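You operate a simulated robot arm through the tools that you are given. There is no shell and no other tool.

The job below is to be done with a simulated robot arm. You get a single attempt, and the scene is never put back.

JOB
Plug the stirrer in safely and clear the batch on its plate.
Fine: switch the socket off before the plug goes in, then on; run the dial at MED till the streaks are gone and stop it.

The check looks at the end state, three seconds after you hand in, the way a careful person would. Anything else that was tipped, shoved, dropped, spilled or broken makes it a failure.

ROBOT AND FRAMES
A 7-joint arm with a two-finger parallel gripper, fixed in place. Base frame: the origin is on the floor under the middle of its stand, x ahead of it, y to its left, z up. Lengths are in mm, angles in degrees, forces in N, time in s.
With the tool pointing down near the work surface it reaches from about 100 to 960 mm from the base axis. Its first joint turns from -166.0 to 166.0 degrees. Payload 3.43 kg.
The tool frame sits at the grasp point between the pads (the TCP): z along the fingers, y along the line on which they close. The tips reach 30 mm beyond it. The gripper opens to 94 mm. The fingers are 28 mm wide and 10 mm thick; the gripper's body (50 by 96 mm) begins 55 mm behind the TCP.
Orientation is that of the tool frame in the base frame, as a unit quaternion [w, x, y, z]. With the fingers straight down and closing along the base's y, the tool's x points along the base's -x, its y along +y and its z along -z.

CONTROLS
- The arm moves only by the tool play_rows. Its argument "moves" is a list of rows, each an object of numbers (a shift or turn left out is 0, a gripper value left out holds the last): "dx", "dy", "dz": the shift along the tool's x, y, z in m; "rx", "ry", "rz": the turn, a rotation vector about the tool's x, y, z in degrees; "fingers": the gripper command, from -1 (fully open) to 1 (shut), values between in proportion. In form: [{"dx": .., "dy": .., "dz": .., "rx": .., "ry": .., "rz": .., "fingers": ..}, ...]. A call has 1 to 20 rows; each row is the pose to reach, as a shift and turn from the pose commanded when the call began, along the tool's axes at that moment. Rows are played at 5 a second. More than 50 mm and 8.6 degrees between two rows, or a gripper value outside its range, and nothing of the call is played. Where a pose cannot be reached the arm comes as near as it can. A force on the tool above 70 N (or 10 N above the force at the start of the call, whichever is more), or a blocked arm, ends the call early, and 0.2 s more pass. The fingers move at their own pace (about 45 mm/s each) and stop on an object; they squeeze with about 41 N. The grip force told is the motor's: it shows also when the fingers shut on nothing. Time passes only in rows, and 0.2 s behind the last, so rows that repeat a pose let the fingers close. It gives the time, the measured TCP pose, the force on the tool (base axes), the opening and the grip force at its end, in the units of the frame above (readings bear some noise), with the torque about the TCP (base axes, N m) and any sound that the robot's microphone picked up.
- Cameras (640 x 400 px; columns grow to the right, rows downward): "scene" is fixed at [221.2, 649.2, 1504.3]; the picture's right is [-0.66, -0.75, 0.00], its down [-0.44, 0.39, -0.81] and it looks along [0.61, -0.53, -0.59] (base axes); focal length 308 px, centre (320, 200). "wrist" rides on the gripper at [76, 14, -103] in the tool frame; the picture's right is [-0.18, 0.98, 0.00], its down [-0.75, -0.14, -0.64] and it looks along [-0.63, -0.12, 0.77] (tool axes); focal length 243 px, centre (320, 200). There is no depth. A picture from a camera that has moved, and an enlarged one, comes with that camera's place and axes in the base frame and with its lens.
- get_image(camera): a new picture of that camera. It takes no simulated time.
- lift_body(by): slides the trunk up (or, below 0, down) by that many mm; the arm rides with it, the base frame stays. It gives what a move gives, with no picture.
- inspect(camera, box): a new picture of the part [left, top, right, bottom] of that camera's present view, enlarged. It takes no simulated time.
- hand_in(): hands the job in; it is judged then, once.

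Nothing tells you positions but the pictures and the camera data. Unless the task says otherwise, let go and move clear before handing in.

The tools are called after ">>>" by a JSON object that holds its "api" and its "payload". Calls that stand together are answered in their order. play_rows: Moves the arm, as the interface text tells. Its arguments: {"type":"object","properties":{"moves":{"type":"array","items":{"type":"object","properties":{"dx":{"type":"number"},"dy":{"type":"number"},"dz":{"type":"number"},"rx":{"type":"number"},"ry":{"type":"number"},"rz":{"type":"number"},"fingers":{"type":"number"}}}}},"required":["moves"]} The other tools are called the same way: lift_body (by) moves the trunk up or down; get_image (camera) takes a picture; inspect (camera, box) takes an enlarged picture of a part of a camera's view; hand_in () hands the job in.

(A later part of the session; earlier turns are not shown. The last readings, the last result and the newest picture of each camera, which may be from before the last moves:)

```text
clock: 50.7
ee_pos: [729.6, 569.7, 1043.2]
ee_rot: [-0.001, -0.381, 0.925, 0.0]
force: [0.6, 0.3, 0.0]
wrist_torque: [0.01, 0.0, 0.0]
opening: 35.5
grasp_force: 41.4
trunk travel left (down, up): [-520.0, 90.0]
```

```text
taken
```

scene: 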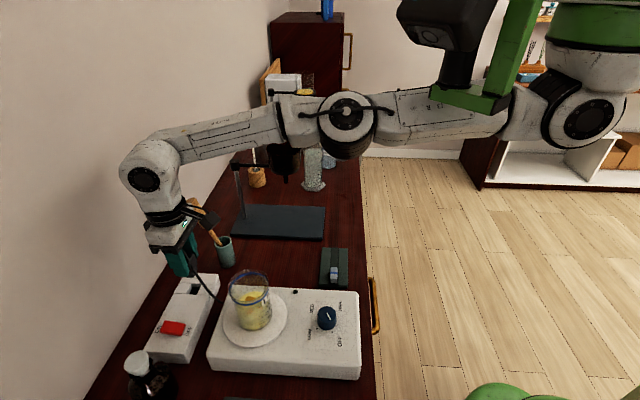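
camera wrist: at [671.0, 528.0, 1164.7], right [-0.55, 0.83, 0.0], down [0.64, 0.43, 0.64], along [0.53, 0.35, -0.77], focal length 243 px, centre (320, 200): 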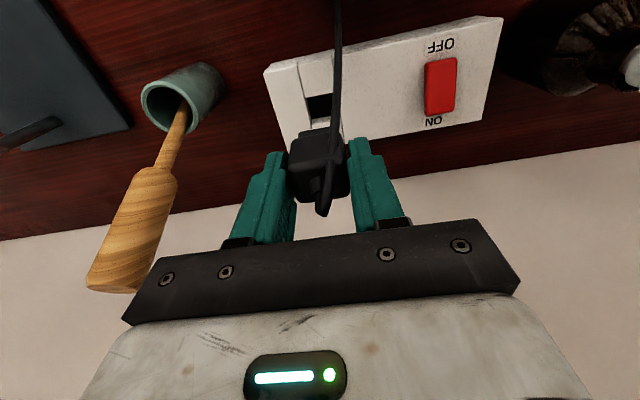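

The arm is fighting the bracket in this stretched posture (z sagged 17 mm below command). Better: retreat to a bent posture, lean the tool 3° outward (gains ~11 mm reach), lower the hand relative to the shoulder, then extend again.

>>> {"api": "play_rows", "payload": {"moves": [{"dx": 0.01, "ry": 0, "fingers": 1}, {"dx": 0.02, "ry": -0.5, "fingers": 1}, {"dx": 0.03, "ry": -1.0, "fingers": 1}, {"dx": 0.04, "ry": -1.7, "fingers": 1}, {"dx": 0.05, "ry": -2.4, "fingers": 1}, {"dx": 0.05, "ry": -3.0, "fingers": 1}, {"dx": 0.05, "ry": -3.0, "fingers": 1}]}}

>>> {"api": "get_image", "payload": {"camera": "scene"}}

>>> {"api": "get_image", "payload": {"camera": "wrist"}}

```text
clock: 52.3
ee_pos: [696.7, 540.4, 1060.7]
ee_rot: [0.035, -0.382, 0.924, 0.014]
force: [0.9, 0.3, -1.4]
wrist_torque: [0.03, 0.01, -0.01]
opening: 35.1
grasp_force: 41.6
trunk travel left (down, up): [-520.0, 90.0]
```

```text
taken
```

scene: 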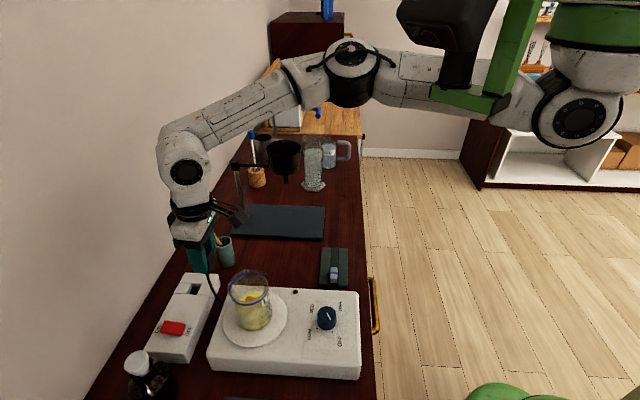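

```text
taken
camera wrist: at [627.8, 490.9, 1157.0], right [-0.56, 0.83, 0.01], down [0.6, 0.4, 0.7], along [0.57, 0.4, -0.72], focal length 243 px, centre (320, 200)
```

wrist: 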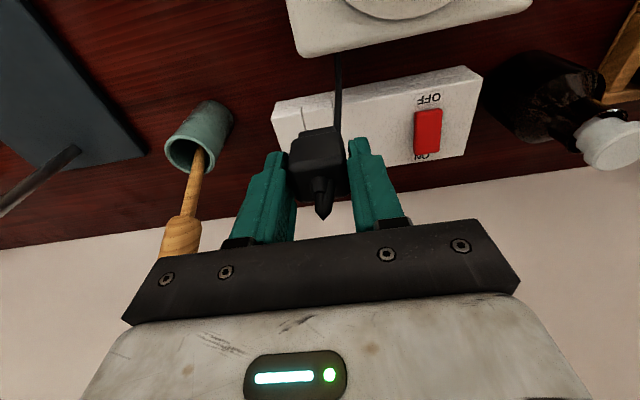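

Back in a bent posture, leaning ~4° outward. Next: reduce lean to ~3.3°, lower the hand, and extend to the hole position.

>>> {"api": "play_rows", "payload": {"moves": [{"dz": 0.012, "ry": 0.4, "fingers": 1}, {"dz": 0.024, "ry": 0.8, "fingers": 1}, {"dz": 0.035, "ry": 1.0, "fingers": 1}, {"dx": -0.009, "dy": -0.001, "dz": 0.035, "ry": 1.0, "fingers": 1}, {"dx": -0.018, "dy": -0.002, "dz": 0.035, "ry": 1.0, "fingers": 1}, {"dx": -0.027, "dy": -0.003, "dz": 0.035, "ry": 1.0, "fingers": 1}, {"dx": -0.036, "dy": -0.0031, "dz": 0.035, "ry": 1.0, "fingers": 1}, {"dx": -0.0441, "dy": -0.0031, "dz": 0.035, "ry": 1.0, "fingers": 1}, {"dx": -0.0441, "dy": -0.0031, "dz": 0.035, "ry": 1.0, "fingers": 1}]}}

>>> {"api": "get_image", "payload": {"camera": "scene"}}

>>> {"api": "get_image", "payload": {"camera": "wrist"}}

```text
clock: 54.3
ee_pos: [733.3, 570.3, 1027.8]
ee_rot: [0.026, -0.381, 0.924, 0.012]
force: [-0.9, -0.7, -0.6]
wrist_torque: [-0.02, 0.02, 0.01]
opening: 35.4
grasp_force: 40.5
trunk travel left (down, up): [-520.0, 90.0]
```

```text
taken
```

scene: 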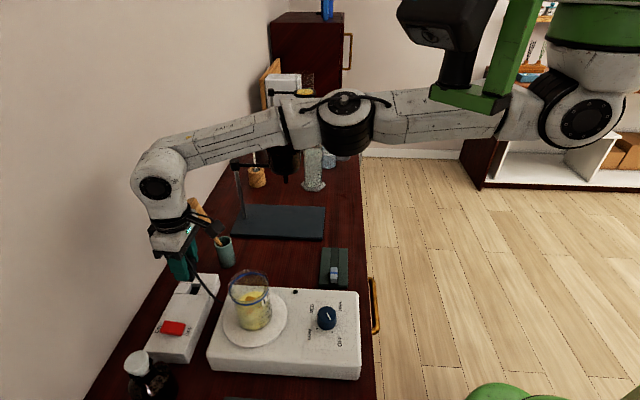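

```text
taken
camera wrist: at [664.1, 523.0, 1126.4], right [-0.56, 0.83, 0.01], down [0.61, 0.41, 0.68], along [0.56, 0.39, -0.73], focal length 243 px, centre (320, 200)
```

wrist: 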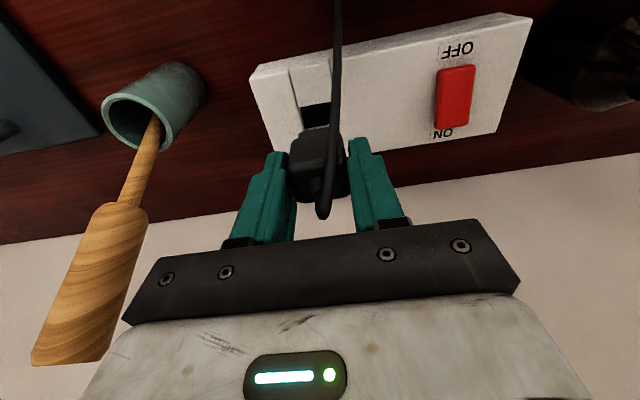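

Reached without complaint: foot center now about n 924.4, s 115.3. Checking alignment visually before going down.

>>> {"api": "inspect", "payload": {"camera": "wrist", "box": [240, 50, 400, 220]}}

>>> {"api": "inspect", "payload": {"camera": "scene", "box": [150, 230, 230, 310]}}

```text
2.35 times, centred on (320, 135) of wrist
camera zoom: at [664.1, 523.0, 1126.4], right [-0.56, 0.83, 0.01], down [0.61, 0.41, 0.68], along [0.56, 0.39, -0.73], focal length 571 px, centre (320, 353)
```

zoom: 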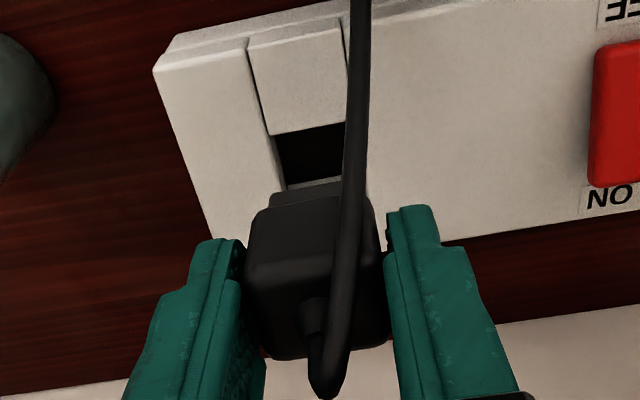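

```text
5.00 times, centred on (190, 270) of scene
camera zoom: at [221.2, 649.2, 1504.3], right [-0.66, -0.75, 0.0], down [-0.44, 0.39, -0.81], along [0.61, -0.53, -0.59], focal length 1540 px, centre (970, -150)
```

zoom: 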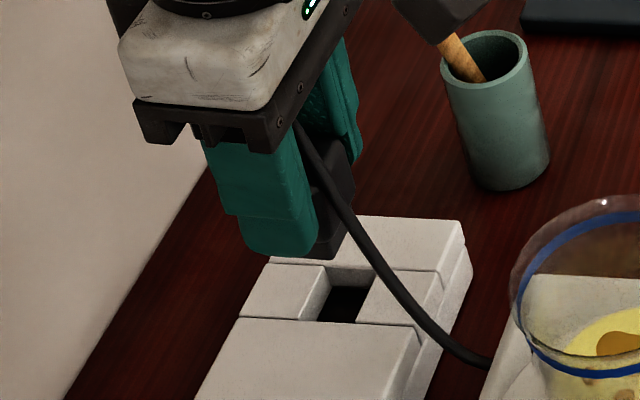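

Aligned in n; s needs −2.6 mm. Correct, then lower with the trunk to just above the hole.

>>> {"api": "play_rows", "payload": {"moves": [{"dy": 0.0013, "fingers": 1}, {"dy": 0.0026, "fingers": 1}, {"dy": 0.0026, "fingers": 1}]}}

>>> {"api": "lift_body", "payload": {"by": -26}}

>>> {"api": "inspect", "payload": {"camera": "wrist", "box": [240, 50, 400, 220]}}

>>> {"api": "inspect", "payload": {"camera": "scene", "box": [150, 240, 230, 310]}}

```text
clock: 55.1
ee_pos: [730.4, 572.5, 1029.5]
ee_rot: [0.025, -0.381, 0.924, 0.011]
force: [-1.0, -1.1, -1.5]
wrist_torque: [0.01, -0.02, 0.01]
opening: 35.0
grasp_force: 41.0
trunk travel left (down, up): [-520.0, 90.0]
```

```text
clock: 55.8
ee_pos: [730.3, 572.0, 1001.7]
ee_rot: [0.027, -0.381, 0.924, 0.011]
force: [-0.2, -0.2, 0.1]
wrist_torque: [0.01, 0.01, -0.01]
opening: 35.1
grasp_force: 41.3
trunk travel left (down, up): [-494.0, 116.0]
```

```text
2.35 times, centred on (320, 135) of wrist
camera zoom: at [662.4, 525.1, 1100.4], right [-0.56, 0.83, 0.01], down [0.61, 0.41, 0.68], along [0.56, 0.39, -0.73], focal length 571 px, centre (320, 353)
```

zoom: 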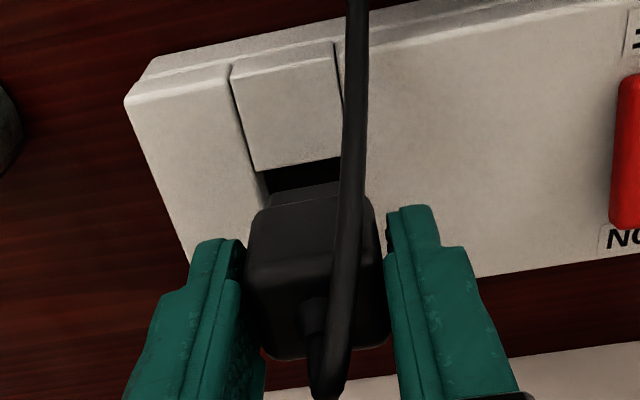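

```text
5.71 times, centred on (190, 275) of scene
camera zoom: at [221.2, 649.2, 1504.3], right [-0.66, -0.75, 0.0], down [-0.44, 0.39, -0.81], along [0.61, -0.53, -0.59], focal length 1761 px, centre (1063, -229)
```

zoom: 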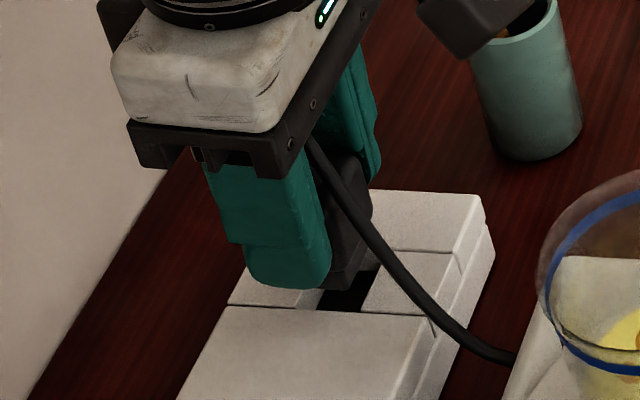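

Very close; small shift (n −1, s +1.5), then descend slowly with the arm watching the force.

>>> {"api": "play_rows", "payload": {"moves": [{"dx": 0.001, "dy": -0.0015, "dz": 0.0, "fingers": 1}, {"dx": 0.0012, "dy": -0.0015, "dz": 0.003, "fingers": 1}, {"dx": 0.0013, "dy": -0.0015, "dz": 0.006, "fingers": 1}, {"dx": 0.0015, "dy": -0.0015, "dz": 0.009, "fingers": 1}, {"dx": 0.0017, "dy": -0.0015, "dz": 0.012, "fingers": 1}, {"dx": 0.0018, "dy": -0.0015, "dz": 0.014, "fingers": 1}, {"dx": 0.0018, "dy": -0.0015, "dz": 0.014, "fingers": 1}]}}

>>> {"api": "inspect", "payload": {"camera": "wrist", "box": [240, 70, 400, 240]}}

>>> {"api": "inspect", "payload": {"camera": "scene", "box": [150, 240, 230, 310]}}

```text
clock: 57.4
ee_pos: [731.4, 571.2, 989.3]
ee_rot: [0.027, -0.382, 0.924, 0.011]
force: [-0.1, 0.2, 0.3]
wrist_torque: [0.02, 0.0, 0.0]
opening: 35.1
grasp_force: 41.1
trunk travel left (down, up): [-494.0, 116.0]
```

```text
2.35 times, centred on (320, 155) of wrist
camera zoom: at [662.9, 523.6, 1086.6], right [-0.56, 0.83, 0.01], down [0.61, 0.41, 0.68], along [0.56, 0.39, -0.73], focal length 571 px, centre (320, 306)
```

zoom: 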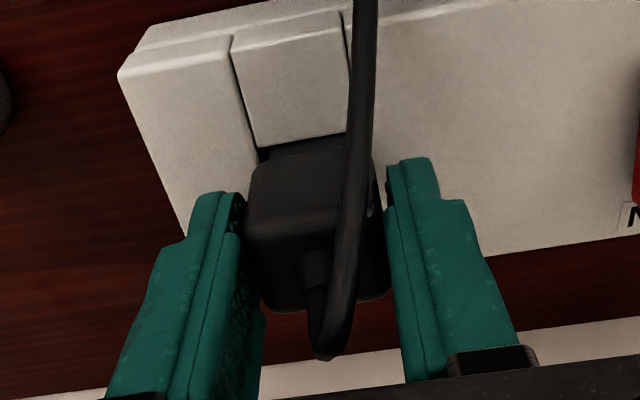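

```text
5.71 times, centred on (190, 275) of scene
camera zoom: at [221.2, 649.2, 1504.3], right [-0.66, -0.75, 0.0], down [-0.44, 0.39, -0.81], along [0.61, -0.53, -0.59], focal length 1761 px, centre (1063, -229)
```

zoom: 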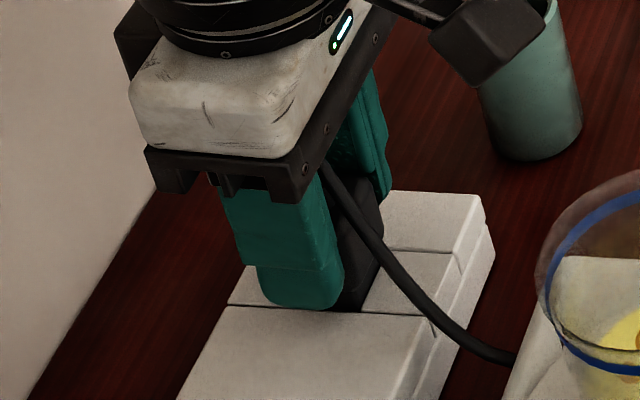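

No contact force; the foot appears to be entering the hole. Continuing down slowly.

>>> {"api": "play_rows", "payload": {"moves": [{"dx": 0.0001, "dz": 0.002, "fingers": 1}, {"dx": 0.0002, "dz": 0.004, "fingers": 1}, {"dx": 0.0003, "dz": 0.006, "fingers": 1}, {"dx": 0.0004, "dz": 0.008, "fingers": 1}, {"dx": 0.0004, "dz": 0.008, "fingers": 1}]}}

>>> {"api": "inspect", "payload": {"camera": "wrist", "box": [240, 70, 400, 240]}}

>>> {"api": "inspect", "payload": {"camera": "scene", "box": [150, 240, 230, 310]}}

```text
clock: 58.6
ee_pos: [731.0, 571.2, 981.6]
ee_rot: [0.026, -0.382, 0.924, 0.012]
force: [2.7, 2.6, 0.4]
wrist_torque: [0.12, -0.14, -0.01]
opening: 35.5
grasp_force: 41.0
trunk travel left (down, up): [-494.0, 116.0]
```

```text
2.35 times, centred on (320, 155) of wrist
camera zoom: at [663.2, 523.5, 1078.5], right [-0.56, 0.83, 0.01], down [0.61, 0.41, 0.68], along [0.56, 0.39, -0.73], focal length 571 px, centre (320, 306)
```

zoom: 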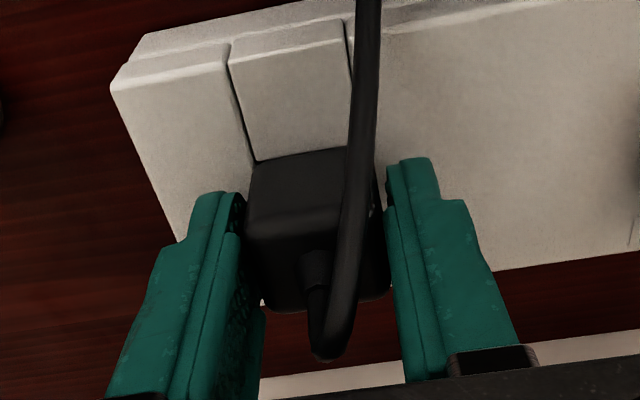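

```text
5.71 times, centred on (190, 275) of scene
camera zoom: at [221.2, 649.2, 1504.3], right [-0.66, -0.75, 0.0], down [-0.44, 0.39, -0.81], along [0.61, -0.53, -0.59], focal length 1761 px, centre (1063, -229)
```

zoom: 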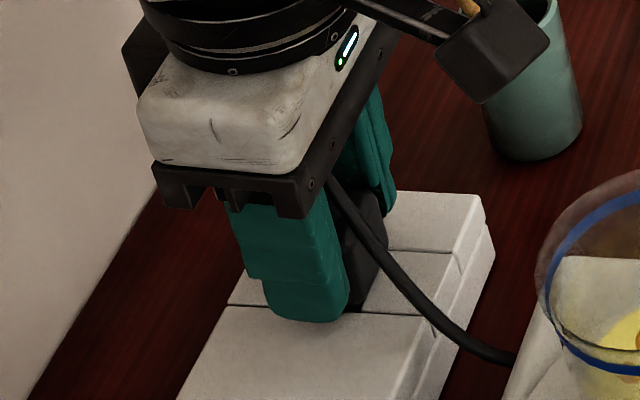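

The foot is in the hole with a light side contact (~4 N toward +n). Continue down with a slight +n relief.

>>> {"api": "play_rows", "payload": {"moves": [{"dx": -0.0004, "dz": 0.001, "fingers": 1}, {"dx": -0.0005, "dz": 0.003, "fingers": 1}, {"dx": -0.0005, "dz": 0.005, "fingers": 1}, {"dx": -0.0005, "dz": 0.007, "fingers": 1}, {"dx": -0.0005, "dz": 0.007, "fingers": 1}]}}

>>> {"api": "inspect", "payload": {"camera": "wrist", "box": [240, 70, 400, 240]}}

>>> {"api": "inspect", "payload": {"camera": "scene", "box": [170, 260, 220, 310]}}

```text
clock: 59.8
ee_pos: [733.5, 571.2, 977.3]
ee_rot: [0.029, -0.38, 0.924, 0.013]
force: [3.8, -3.8, 32.6]
wrist_torque: [-0.12, 0.08, 0.16]
opening: 35.2
grasp_force: 40.9
trunk travel left (down, up): [-494.0, 116.0]
```

```text
2.35 times, centred on (320, 155) of wrist
camera zoom: at [664.8, 523.5, 1075.1], right [-0.56, 0.83, 0.01], down [0.61, 0.4, 0.69], along [0.56, 0.39, -0.73], focal length 571 px, centre (320, 306)
```

zoom: 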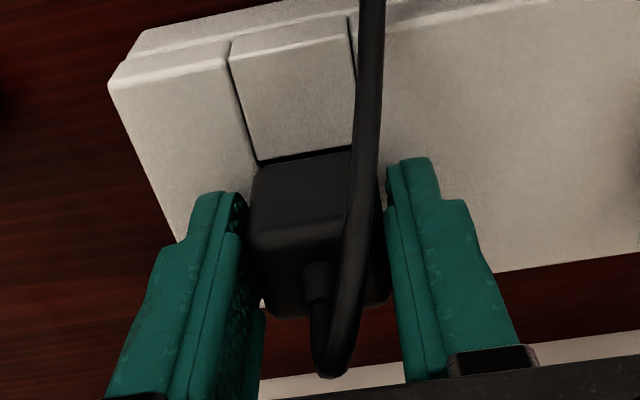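

```text
8.00 times, centred on (195, 285) of scene
camera zoom: at [221.2, 649.2, 1504.3], right [-0.66, -0.75, 0.0], down [-0.44, 0.39, -0.81], along [0.61, -0.53, -0.59], focal length 2465 px, centre (1320, -480)
```

zoom: 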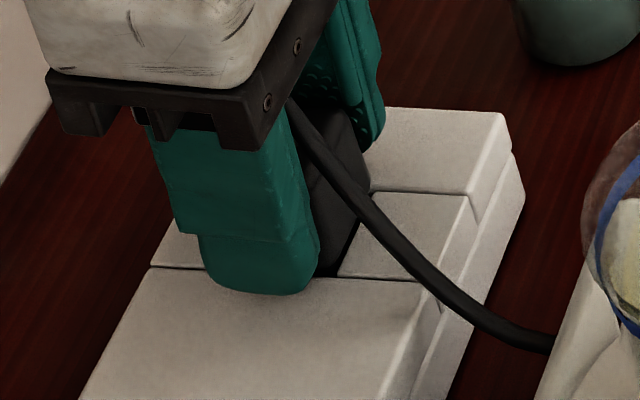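

Vertical force 33 N at exactly the height where the body should rest on the housing – the plug is seated. I'll ease the pressure and open the fingers.

>>> {"api": "play_rows", "payload": {"moves": [{"dz": -0.003, "fingers": 1}, {"dz": -0.003, "fingers": 0.1}, {"dz": -0.003, "fingers": -0.1}, {"dz": -0.003, "fingers": -0.25}, {"dz": -0.003, "fingers": -0.25}, {"dz": -0.003, "fingers": -0.25}]}}

>>> {"api": "inspect", "payload": {"camera": "wrist", "box": [220, 70, 420, 240]}}

>>> {"api": "inspect", "payload": {"camera": "scene", "box": [160, 250, 230, 310]}}

```text
clock: 61.2
ee_pos: [731.8, 570.6, 976.2]
ee_rot: [0.026, -0.382, 0.924, 0.011]
force: [0.3, -0.4, -0.4]
wrist_torque: [-0.02, 0.03, 0.02]
opening: 58.9
grasp_force: 0.1
trunk travel left (down, up): [-494.0, 116.0]
```

```text
2.35 times, centred on (320, 155) of wrist
camera zoom: at [663.8, 523.3, 1074.7], right [-0.56, 0.83, 0.01], down [0.61, 0.41, 0.68], along [0.56, 0.39, -0.73], focal length 571 px, centre (320, 306)
```

zoom: 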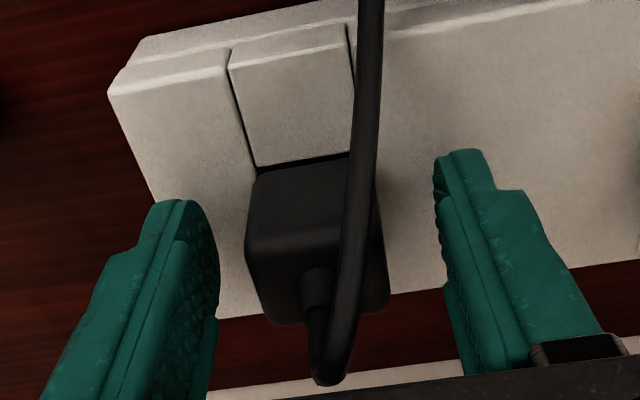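

```text
6.67 times, centred on (195, 280) of scene
camera zoom: at [221.2, 649.2, 1504.3], right [-0.66, -0.75, 0.0], down [-0.44, 0.39, -0.81], along [0.61, -0.53, -0.59], focal length 2054 px, centre (1153, -333)
```

zoom: 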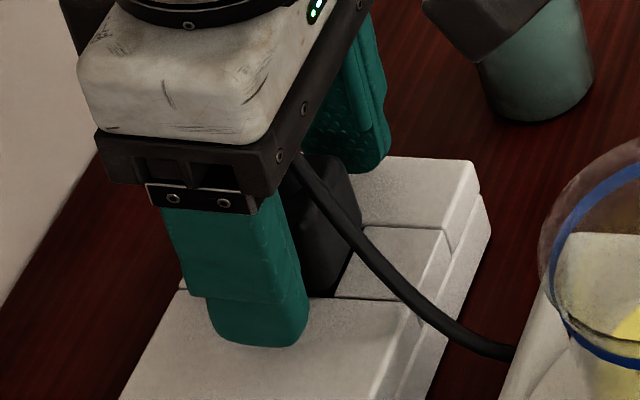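

The plug sits in the socket. Lifting straight up with the trunk.

>>> {"api": "lift_body", "payload": {"by": 85}}

>>> {"api": "get_image", "payload": {"camera": "wrist"}}

>>> {"api": "get_image", "payload": {"camera": "scene"}}

>>> {"api": "inspect", "payload": {"camera": "scene", "box": [160, 190, 260, 310]}}

```text
clock: 62.4
ee_pos: [732.1, 571.2, 1061.4]
ee_rot: [0.026, -0.382, 0.924, 0.01]
force: [0.2, -0.2, 0.2]
wrist_torque: [0.01, -0.01, 0.0]
opening: 58.6
grasp_force: 0.0
trunk travel left (down, up): [-579.0, 31.0]
```

```text
taken
camera wrist: at [663.8, 523.4, 1159.6], right [-0.56, 0.83, 0.01], down [0.61, 0.41, 0.68], along [0.56, 0.39, -0.73], focal length 243 px, centre (320, 200)
```

wrist: 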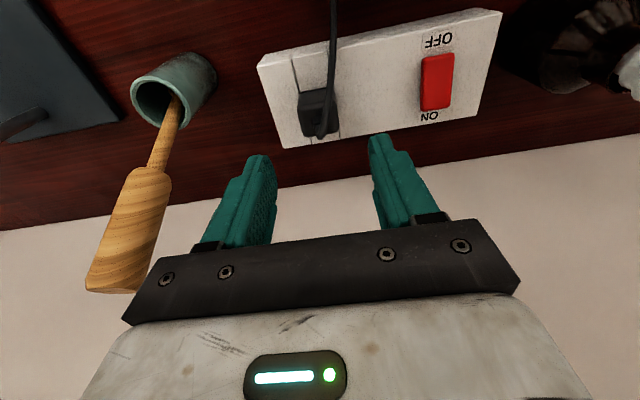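

```text
taken
```

scene: 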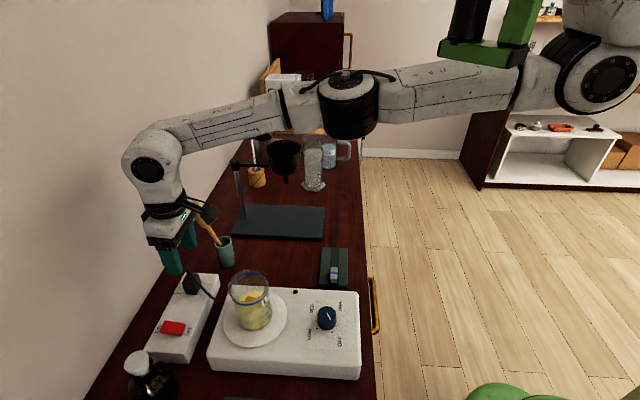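

```text
3.33 times, centred on (210, 250) of scene
camera zoom: at [221.2, 649.2, 1504.3], right [-0.66, -0.75, 0.0], down [-0.44, 0.39, -0.81], along [0.61, -0.53, -0.59], focal length 1027 px, centre (687, 33)
```

zoom: 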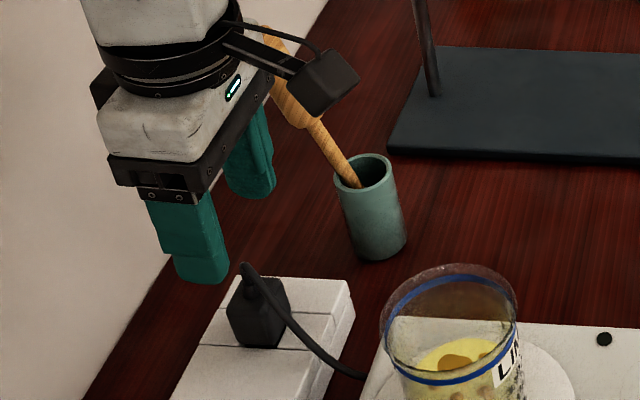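

The plug is in and stands upright; everything else near it is unchanged. Next is switching ON: the ON end lies beyond vertical reach, so I'll turn the gripper 90° and press with the outer finger of a partly open gripper. First retreat to a comfortable posture and level the tool.

>>> {"api": "play_rows", "payload": {"moves": [{"dx": 0.01, "dy": 0.009, "ry": 0.5, "fingers": -0.25}, {"dx": 0.02, "dy": 0.018, "ry": 1.1, "fingers": -0.25}, {"dx": 0.03, "dy": 0.027, "ry": 1.7, "fingers": -0.25}, {"dx": 0.041, "dy": 0.036, "ry": 2.3, "fingers": -0.25}, {"dx": 0.051, "dy": 0.045, "ry": 2.8, "fingers": -0.25}, {"dx": 0.061, "dy": 0.054, "ry": 3.3, "fingers": -0.25}, {"dx": 0.061, "dy": 0.054, "ry": 3.3, "fingers": -0.25}]}}

>>> {"api": "get_image", "payload": {"camera": "scene"}}

>>> {"api": "get_image", "payload": {"camera": "wrist"}}

```text
clock: 64.0
ee_pos: [650.5, 567.2, 1057.8]
ee_rot: [-0.001, -0.382, 0.924, 0.0]
force: [0.4, 0.0, -0.4]
wrist_torque: [0.01, 0.0, 0.01]
opening: 58.7
grasp_force: 0.1
trunk travel left (down, up): [-579.0, 31.0]
```

```text
taken
```

scene: 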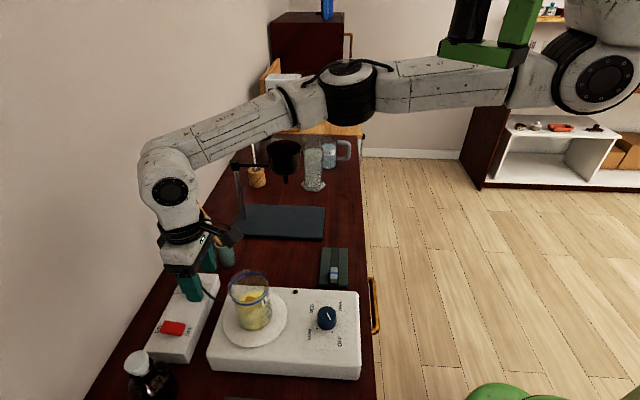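

```text
taken
camera wrist: at [586.9, 523.5, 1160.3], right [-0.56, 0.83, 0.0], down [0.63, 0.43, 0.64], along [0.53, 0.36, -0.77], focal length 243 px, centre (320, 200)
```

wrist: 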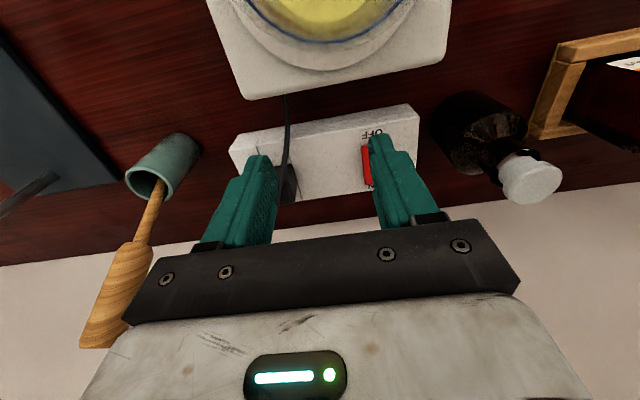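

Level at n≈861, s≈59. Rotating the gripper 90° so its fingers line up across the rocker (outer finger toward the wall).

>>> {"api": "play_rows", "payload": {"moves": [{"rz": 7.5, "fingers": -0.4}, {"rz": 15, "fingers": -0.4}, {"rz": 22.5, "fingers": -0.4}, {"rz": 30, "fingers": -0.4}, {"rz": 37.5, "fingers": -0.4}, {"rz": 45, "fingers": -0.4}, {"rz": 52.5, "fingers": -0.4}, {"rz": 60, "fingers": -0.4}, {"rz": 67.5, "fingers": -0.4}, {"rz": 75, "fingers": -0.4}, {"rz": 82.5, "fingers": -0.4}, {"rz": 90, "fingers": -0.4}, {"rz": 90, "fingers": -0.4}]}}

>>> {"api": "get_image", "payload": {"camera": "scene"}}

>>> {"api": "get_image", "payload": {"camera": "wrist"}}

```text
clock: 66.8
ee_pos: [650.9, 566.8, 1057.4]
ee_rot: [0.0, 0.384, 0.923, -0.001]
force: [-0.5, 0.1, 0.0]
wrist_torque: [0.01, -0.02, 0.0]
opening: 65.9
grasp_force: 0.0
trunk travel left (down, up): [-579.0, 31.0]
```

```text
taken
```

scene: 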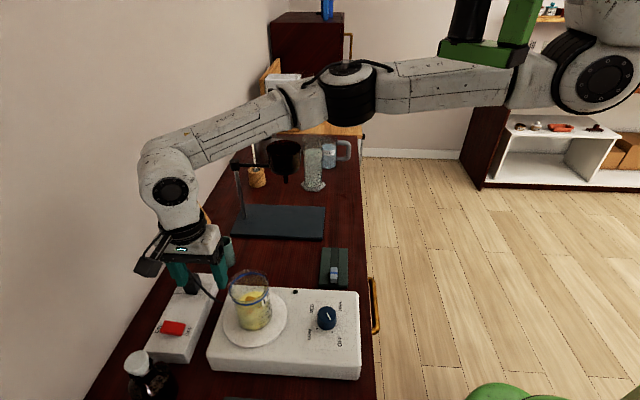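

```text
taken
camera wrist: at [607.1, 630.8, 1160.5], right [0.83, 0.56, 0.0], down [0.43, -0.63, 0.64], along [0.36, -0.53, -0.77], focal length 243 px, centre (320, 200)
```

wrist: 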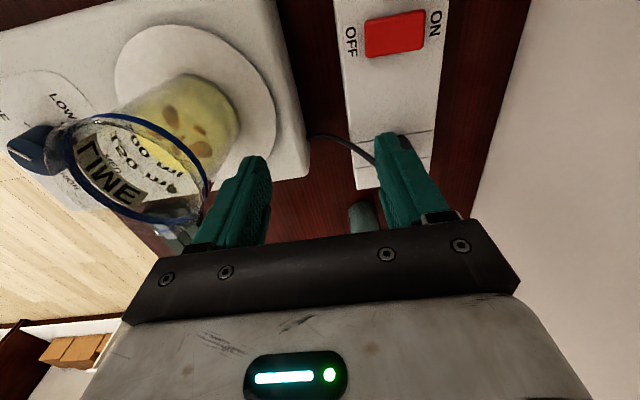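

Rotated. Moving above the rocker with the outer finger over the ON end (slight 3° outward lean for reach), slightly higher.

>>> {"api": "play_rows", "payload": {"moves": [{"dx": 0.008, "dy": 0.006, "dz": -0.006, "rx": -0.5, "fingers": -0.49}, {"dx": 0.016, "dy": 0.012, "dz": -0.012, "rx": -1.0, "fingers": -0.49}, {"dx": 0.024, "dy": 0.018, "dz": -0.018, "rx": -1.5, "fingers": -0.49}, {"dx": 0.032, "dy": 0.024, "dz": -0.024, "rx": -2.0, "fingers": -0.49}, {"dx": 0.04, "dy": 0.03, "dz": -0.03, "rx": -2.5, "fingers": -0.49}, {"dx": 0.0455, "dy": 0.0345, "dz": -0.03, "rx": -3.0, "fingers": -0.49}, {"dx": 0.0455, "dy": 0.0345, "dz": -0.03, "rx": -3.0, "fingers": -0.49}]}}

>>> {"api": "get_image", "payload": {"camera": "scene"}}

>>> {"api": "get_image", "payload": {"camera": "wrist"}}

```text
clock: 68.4
ee_pos: [643.8, 621.1, 1088.4]
ee_rot: [0.01, 0.383, 0.923, 0.024]
force: [0.2, -1.1, 0.1]
wrist_torque: [0.0, 0.03, -0.01]
opening: 69.8
grasp_force: 0.0
trunk travel left (down, up): [-579.0, 31.0]
```

```text
taken
```

scene: 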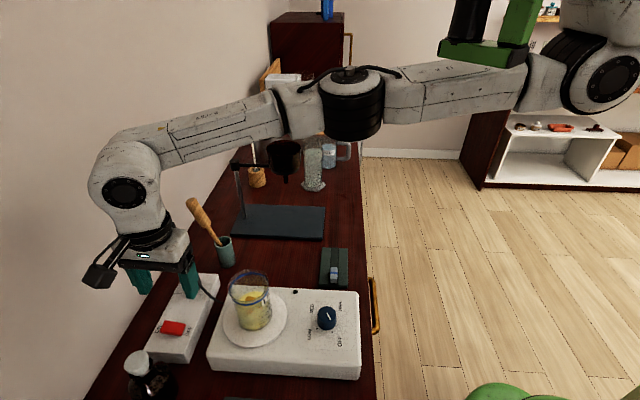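

```text
taken
camera wrist: at [595.5, 682.4, 1191.2], right [0.82, 0.56, 0.05], down [0.41, -0.66, 0.63], along [0.39, -0.5, -0.77], focal length 243 px, centre (320, 200)
```

wrist: 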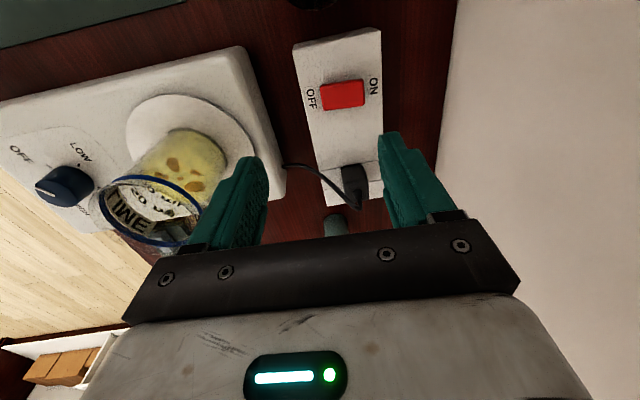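

Good—outer finger should be over the ON end (n≈936, s≈16). Lowering with the trunk to just above it.

>>> {"api": "lift_body", "payload": {"by": -97}}

>>> {"api": "inspect", "payload": {"camera": "scene", "box": [120, 240, 240, 360]}}

>>> {"api": "get_image", "payload": {"camera": "wrist"}}

```text
clock: 69.7
ee_pos: [644.2, 622.2, 992.2]
ee_rot: [0.01, 0.383, 0.923, 0.024]
force: [-1.3, 0.1, 0.2]
wrist_torque: [0.01, 0.0, 0.0]
opening: 70.1
grasp_force: 0.1
trunk travel left (down, up): [-482.0, 128.0]
```

```text
3.33 times, centred on (180, 300) of scene
camera zoom: at [221.2, 649.2, 1504.3], right [-0.66, -0.75, 0.0], down [-0.44, 0.39, -0.81], along [0.61, -0.53, -0.59], focal length 1027 px, centre (787, -133)
```

zoom: 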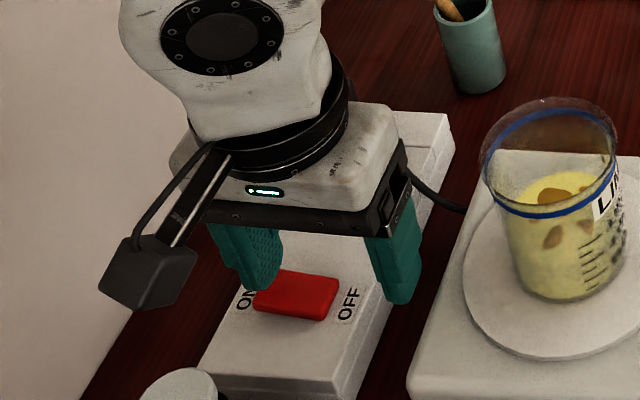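

```text
taken
camera wrist: at [595.5, 682.3, 1094.3], right [0.83, 0.56, 0.05], down [0.41, -0.66, 0.63], along [0.39, -0.5, -0.77], focal length 243 px, centre (320, 200)
```

wrist: 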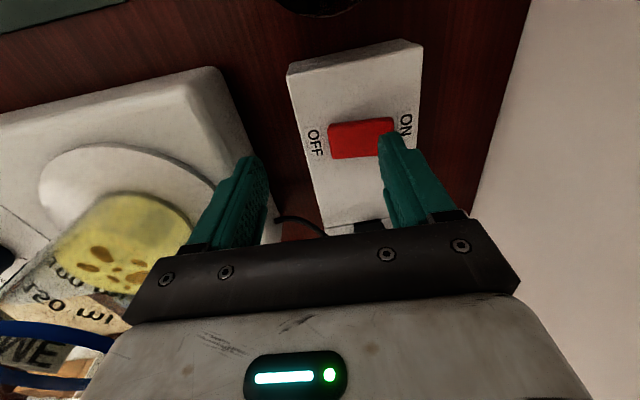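

The outer finger is right above the ON end. Pressing down slowly.

>>> {"api": "play_rows", "payload": {"moves": [{"dz": 0.005, "fingers": -0.49}, {"dz": 0.009, "fingers": -0.49}, {"dz": 0.012, "fingers": -0.49}, {"dz": 0.014, "fingers": -0.49}, {"dz": 0.016, "fingers": -0.49}, {"dz": 0.016, "fingers": -0.49}]}}

>>> {"api": "inspect", "payload": {"camera": "scene", "box": [145, 290, 205, 350]}}

>>> {"api": "inspect", "payload": {"camera": "wrist", "box": [270, 60, 430, 200]}}

```text
clock: 71.1
ee_pos: [644.9, 623.1, 977.7]
ee_rot: [0.01, 0.384, 0.923, 0.026]
force: [0.3, -1.2, 24.2]
wrist_torque: [0.55, -0.66, 0.1]
opening: 70.5
grasp_force: 0.3
trunk travel left (down, up): [-482.0, 128.0]
```

```text
6.67 times, centred on (175, 320) of scene
camera zoom: at [221.2, 649.2, 1504.3], right [-0.66, -0.75, 0.0], down [-0.44, 0.39, -0.81], along [0.61, -0.53, -0.59], focal length 2054 px, centre (1287, -600)
```

zoom: 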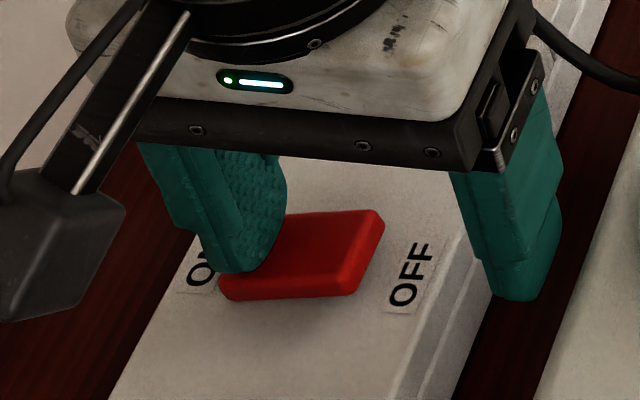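

```text
2.86 times, centred on (350, 130) of wrist
camera zoom: at [596.2, 682.9, 1081.5], right [0.83, 0.56, 0.05], down [0.41, -0.66, 0.63], along [0.39, -0.5, -0.77], focal length 693 px, centre (234, 400)
```

zoom: 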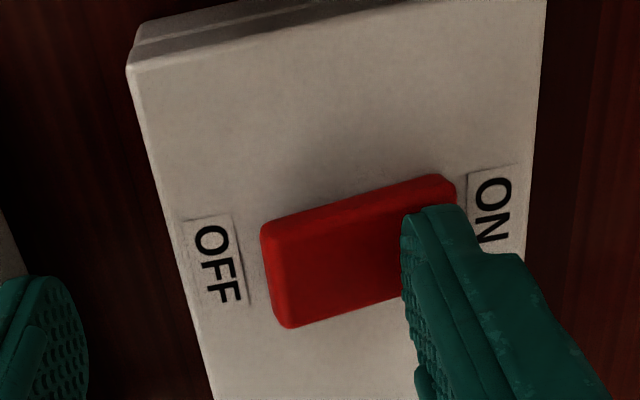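

The rocker flipped: the OFF end is now raised, so the socket is ON. Lifting off with the trunk.

>>> {"api": "lift_body", "payload": {"by": 85}}

>>> {"api": "get_image", "payload": {"camera": "scene"}}

>>> {"api": "inspect", "payload": {"camera": "scene", "box": [120, 230, 400, 400]}}

>>> {"api": "get_image", "payload": {"camera": "wrist"}}

```text
clock: 72.3
ee_pos: [644.5, 622.8, 1060.2]
ee_rot: [0.01, 0.383, 0.923, 0.023]
force: [-0.8, -0.4, 0.1]
wrist_torque: [0.01, 0.0, 0.01]
opening: 69.8
grasp_force: 0.0
trunk travel left (down, up): [-567.0, 43.0]
```

```text
taken
```

scene: 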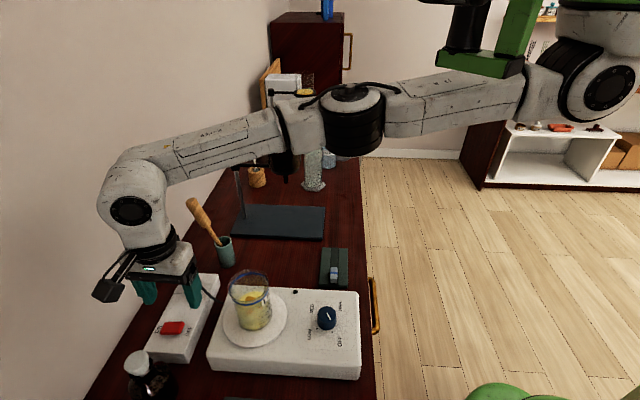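

```text
2.29 times, centred on (260, 315) of scene
camera zoom: at [221.2, 649.2, 1504.3], right [-0.66, -0.75, 0.0], down [-0.44, 0.39, -0.81], along [0.61, -0.53, -0.59], focal length 704 px, centre (457, -63)
```

zoom: 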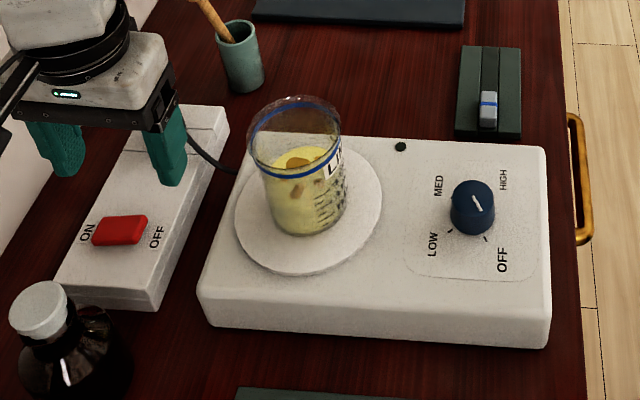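

```text
taken
camera wrist: at [596.2, 682.9, 1163.3], right [0.83, 0.56, 0.05], down [0.41, -0.66, 0.63], along [0.39, -0.5, -0.77], focal length 243 px, centre (320, 200)
```

wrist: 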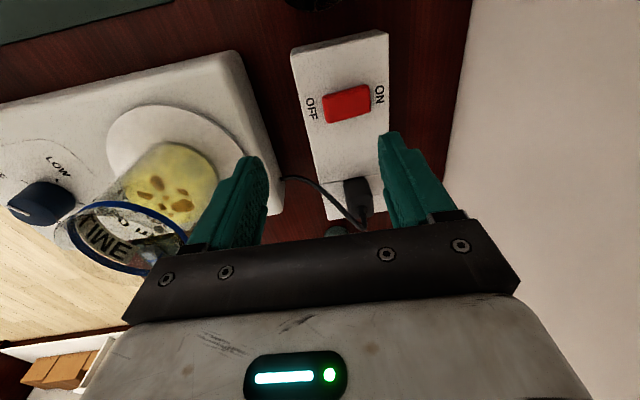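

>>> {"api": "inspect", "payload": {"camera": "scene", "box": [280, 280, 310, 300]}}

>>> {"api": "inspect", "payload": {"camera": "scene", "box": [170, 260, 230, 310]}}

>>> {"api": "inspect", "payload": {"camera": "scene", "box": [175, 180, 255, 280]}}

```text
16.00 times, centred on (295, 290) of scene
camera zoom: at [221.2, 649.2, 1504.3], right [-0.66, -0.75, 0.0], down [-0.44, 0.39, -0.81], along [0.61, -0.53, -0.59], focal length 4930 px, centre (720, -1240)
```

zoom: 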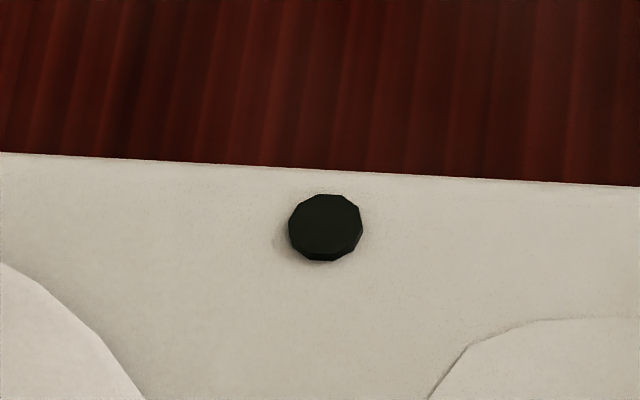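

```text
8.00 times, centred on (200, 285) of scene
camera zoom: at [221.2, 649.2, 1504.3], right [-0.66, -0.75, 0.0], down [-0.44, 0.39, -0.81], along [0.61, -0.53, -0.59], focal length 2465 px, centre (1280, -480)
```

zoom: 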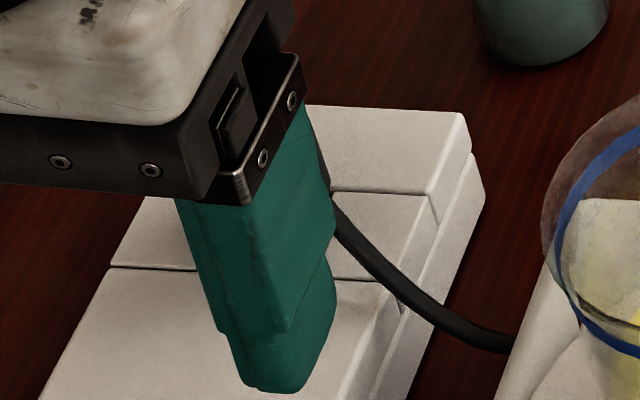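

```text
4.00 times, centred on (215, 230) of scene
camera zoom: at [221.2, 649.2, 1504.3], right [-0.66, -0.75, 0.0], down [-0.44, 0.39, -0.81], along [0.61, -0.53, -0.59], focal length 1232 px, centre (740, 80)
```

zoom: 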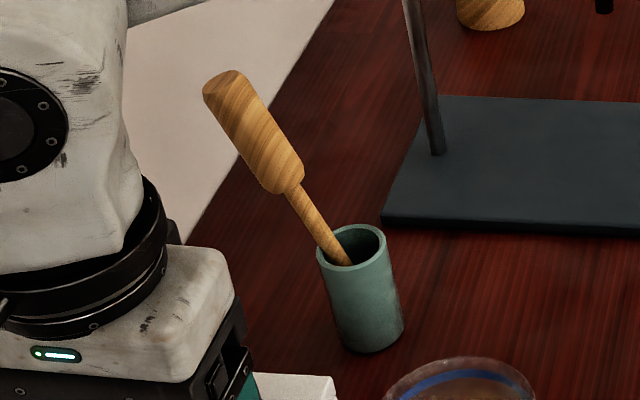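

Socket is ON and the plug stays in. The pestle leans on the pot's wall-side rim (to deal with later). Now I'll retreat from the socket, level the tool, and then rise to cross over toward the dial.

>>> {"api": "play_rows", "payload": {"moves": [{"dy": -0.008, "rx": 0.6, "fingers": -0.49}, {"dy": -0.018, "rx": 1.2, "fingers": -0.49}, {"dy": -0.028, "rx": 1.8, "fingers": -0.49}, {"dy": -0.038, "rx": 2.4, "fingers": -0.49}, {"dy": -0.045, "rx": 3.0, "fingers": -0.49}, {"dy": -0.045, "rx": 3.0, "fingers": -0.49}]}}

>>> {"api": "lift_body", "payload": {"by": 40}}

>>> {"api": "get_image", "payload": {"camera": "scene"}}

>>> {"api": "inspect", "payload": {"camera": "scene", "box": [160, 250, 230, 320]}}

```text
clock: 73.7
ee_pos: [611.3, 592.3, 1057.8]
ee_rot: [0.0, 0.383, 0.924, 0.0]
force: [-0.6, -0.7, -0.3]
wrist_torque: [0.04, -0.02, -0.04]
opening: 69.9
grasp_force: 0.0
trunk travel left (down, up): [-567.0, 43.0]
```

```text
clock: 74.6
ee_pos: [611.4, 591.3, 1098.0]
ee_rot: [0.0, 0.383, 0.924, -0.001]
force: [0.5, -1.1, -1.0]
wrist_torque: [-0.04, -0.02, -0.01]
opening: 70.1
grasp_force: 0.0
trunk travel left (down, up): [-607.0, 3.0]
```

```text
taken
```

scene: 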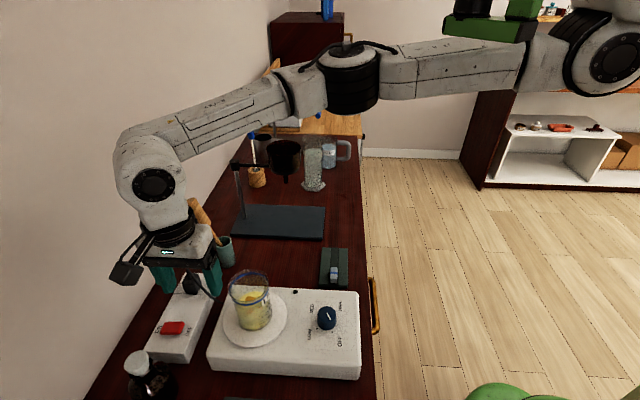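

```text
5.71 times, centred on (195, 285) of scene
camera zoom: at [221.2, 649.2, 1504.3], right [-0.66, -0.75, 0.0], down [-0.44, 0.39, -0.81], along [0.61, -0.53, -0.59], focal length 1761 px, centre (1034, -286)
```

zoom: 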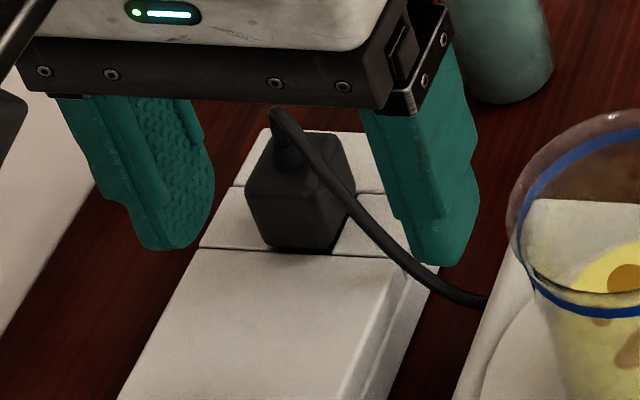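

>>> {"api": "inspect", "payload": {"camera": "scene", "box": [183, 265, 213, 295]}}

>>> {"api": "get_image", "payload": {"camera": "wrist"}}

```text
13.33 times, centred on (198, 280) of scene
camera zoom: at [221.2, 649.2, 1504.3], right [-0.66, -0.75, 0.0], down [-0.44, 0.39, -0.81], along [0.61, -0.53, -0.59], focal length 4108 px, centre (1947, -867)
```

zoom: 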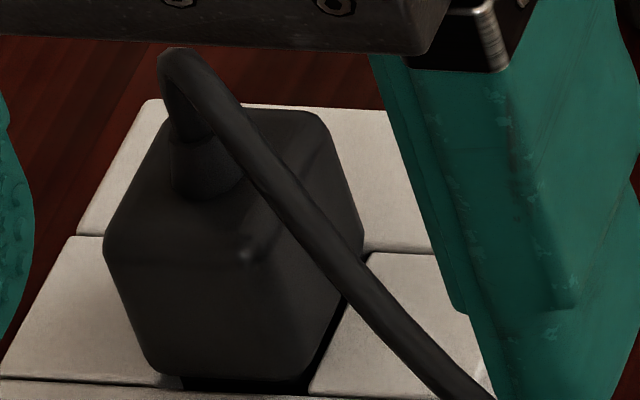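

```text
taken
camera wrist: at [567.8, 655.4, 1200.7], right [0.83, 0.56, 0.0], down [0.43, -0.63, 0.64], along [0.36, -0.53, -0.77], focal length 243 px, centre (320, 200)
```

wrist: 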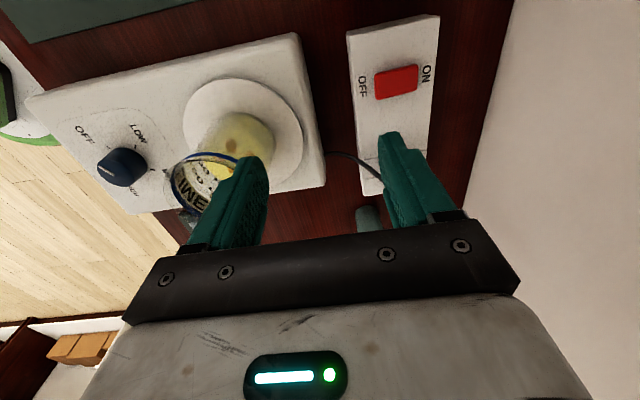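

The plug may be sitting a bit proud of the socket. I'll close the fingers to clear the view and take a proper look with the wrist camera.

>>> {"api": "play_rows", "payload": {"moves": [{"fingers": 1}, {"fingers": 1}, {"fingers": 1}, {"fingers": 1}, {"fingers": 1}]}}

>>> {"api": "get_image", "payload": {"camera": "wrist"}}

>>> {"api": "inspect", "payload": {"camera": "wrist", "box": [340, 110, 460, 220]}}

>>> {"api": "inspect", "payload": {"camera": "scene", "box": [183, 265, 213, 295]}}

```text
clock: 75.8
ee_pos: [612.0, 591.2, 1099.6]
ee_rot: [0.001, 0.384, 0.923, 0.001]
force: [0.0, 0.0, 0.1]
wrist_torque: [0.01, -0.03, 0.02]
opening: 0.0
grasp_force: 31.1
trunk travel left (down, up): [-607.0, 3.0]
```

```text
taken
camera wrist: at [567.7, 655.4, 1200.8], right [0.83, 0.56, 0.0], down [0.43, -0.63, 0.64], along [0.36, -0.53, -0.77], focal length 243 px, centre (320, 200)
```

wrist: 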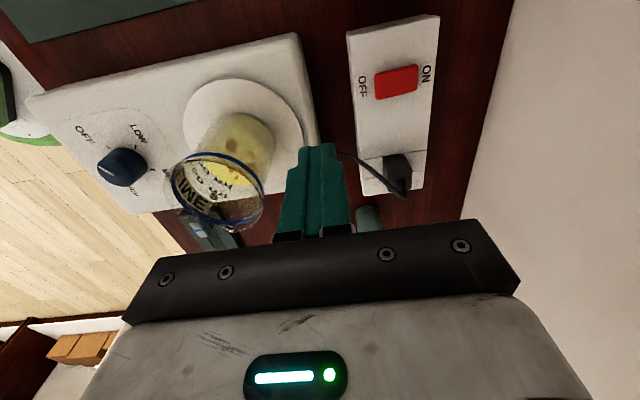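

```text
3.64 times, centred on (400, 165) of wrist
camera zoom: at [567.7, 655.4, 1200.8], right [0.83, 0.56, 0.0], down [0.43, -0.63, 0.64], along [0.36, -0.53, -0.77], focal length 882 px, centre (29, 327)
```

zoom: 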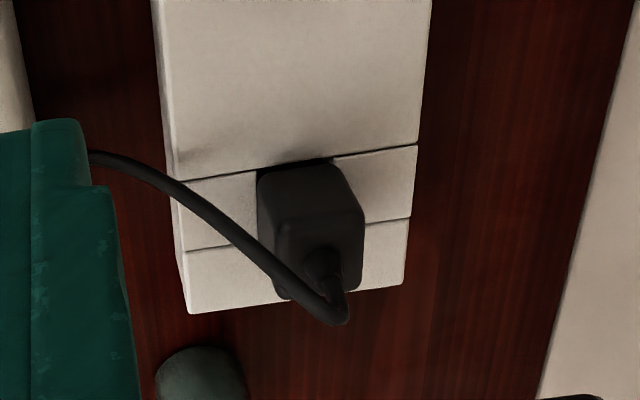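

```text
13.33 times, centred on (198, 280) of scene
camera zoom: at [221.2, 649.2, 1504.3], right [-0.66, -0.75, 0.0], down [-0.44, 0.39, -0.81], along [0.61, -0.53, -0.59], focal length 4108 px, centre (1947, -867)
```

zoom: 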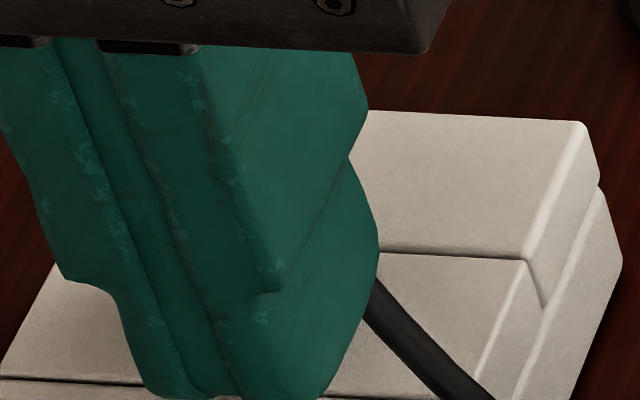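

>>> {"api": "inspect", "payload": {"camera": "wrist", "box": [380, 145, 420, 175]}}

>>> {"api": "inspect", "payload": {"camera": "wrist", "box": [375, 140, 425, 200]}}

```text
13.33 times, centred on (400, 160) of wrist
camera zoom: at [567.7, 655.4, 1200.8], right [0.83, 0.56, 0.0], down [0.43, -0.63, 0.64], along [0.36, -0.53, -0.77], focal length 3235 px, centre (-747, 733)
```

zoom: 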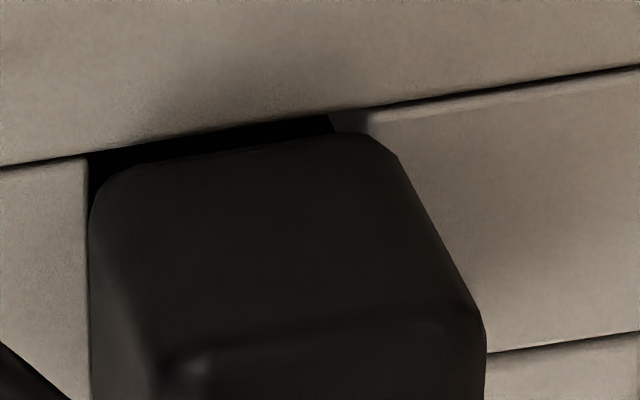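

```text
6.67 times, centred on (400, 170) of wrist
camera zoom: at [567.7, 655.4, 1200.8], right [0.83, 0.56, 0.0], down [0.43, -0.63, 0.64], along [0.36, -0.53, -0.77], focal length 1618 px, centre (-213, 400)
```

zoom: 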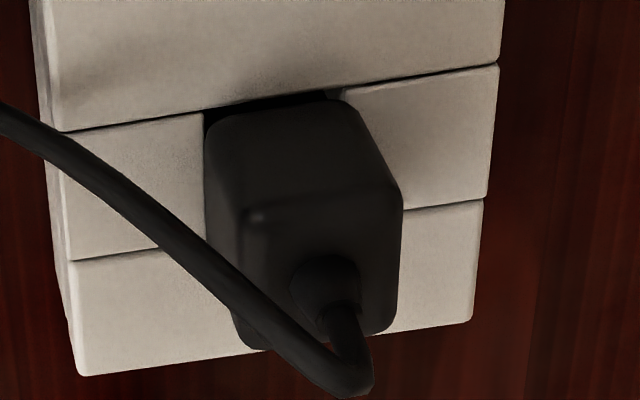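

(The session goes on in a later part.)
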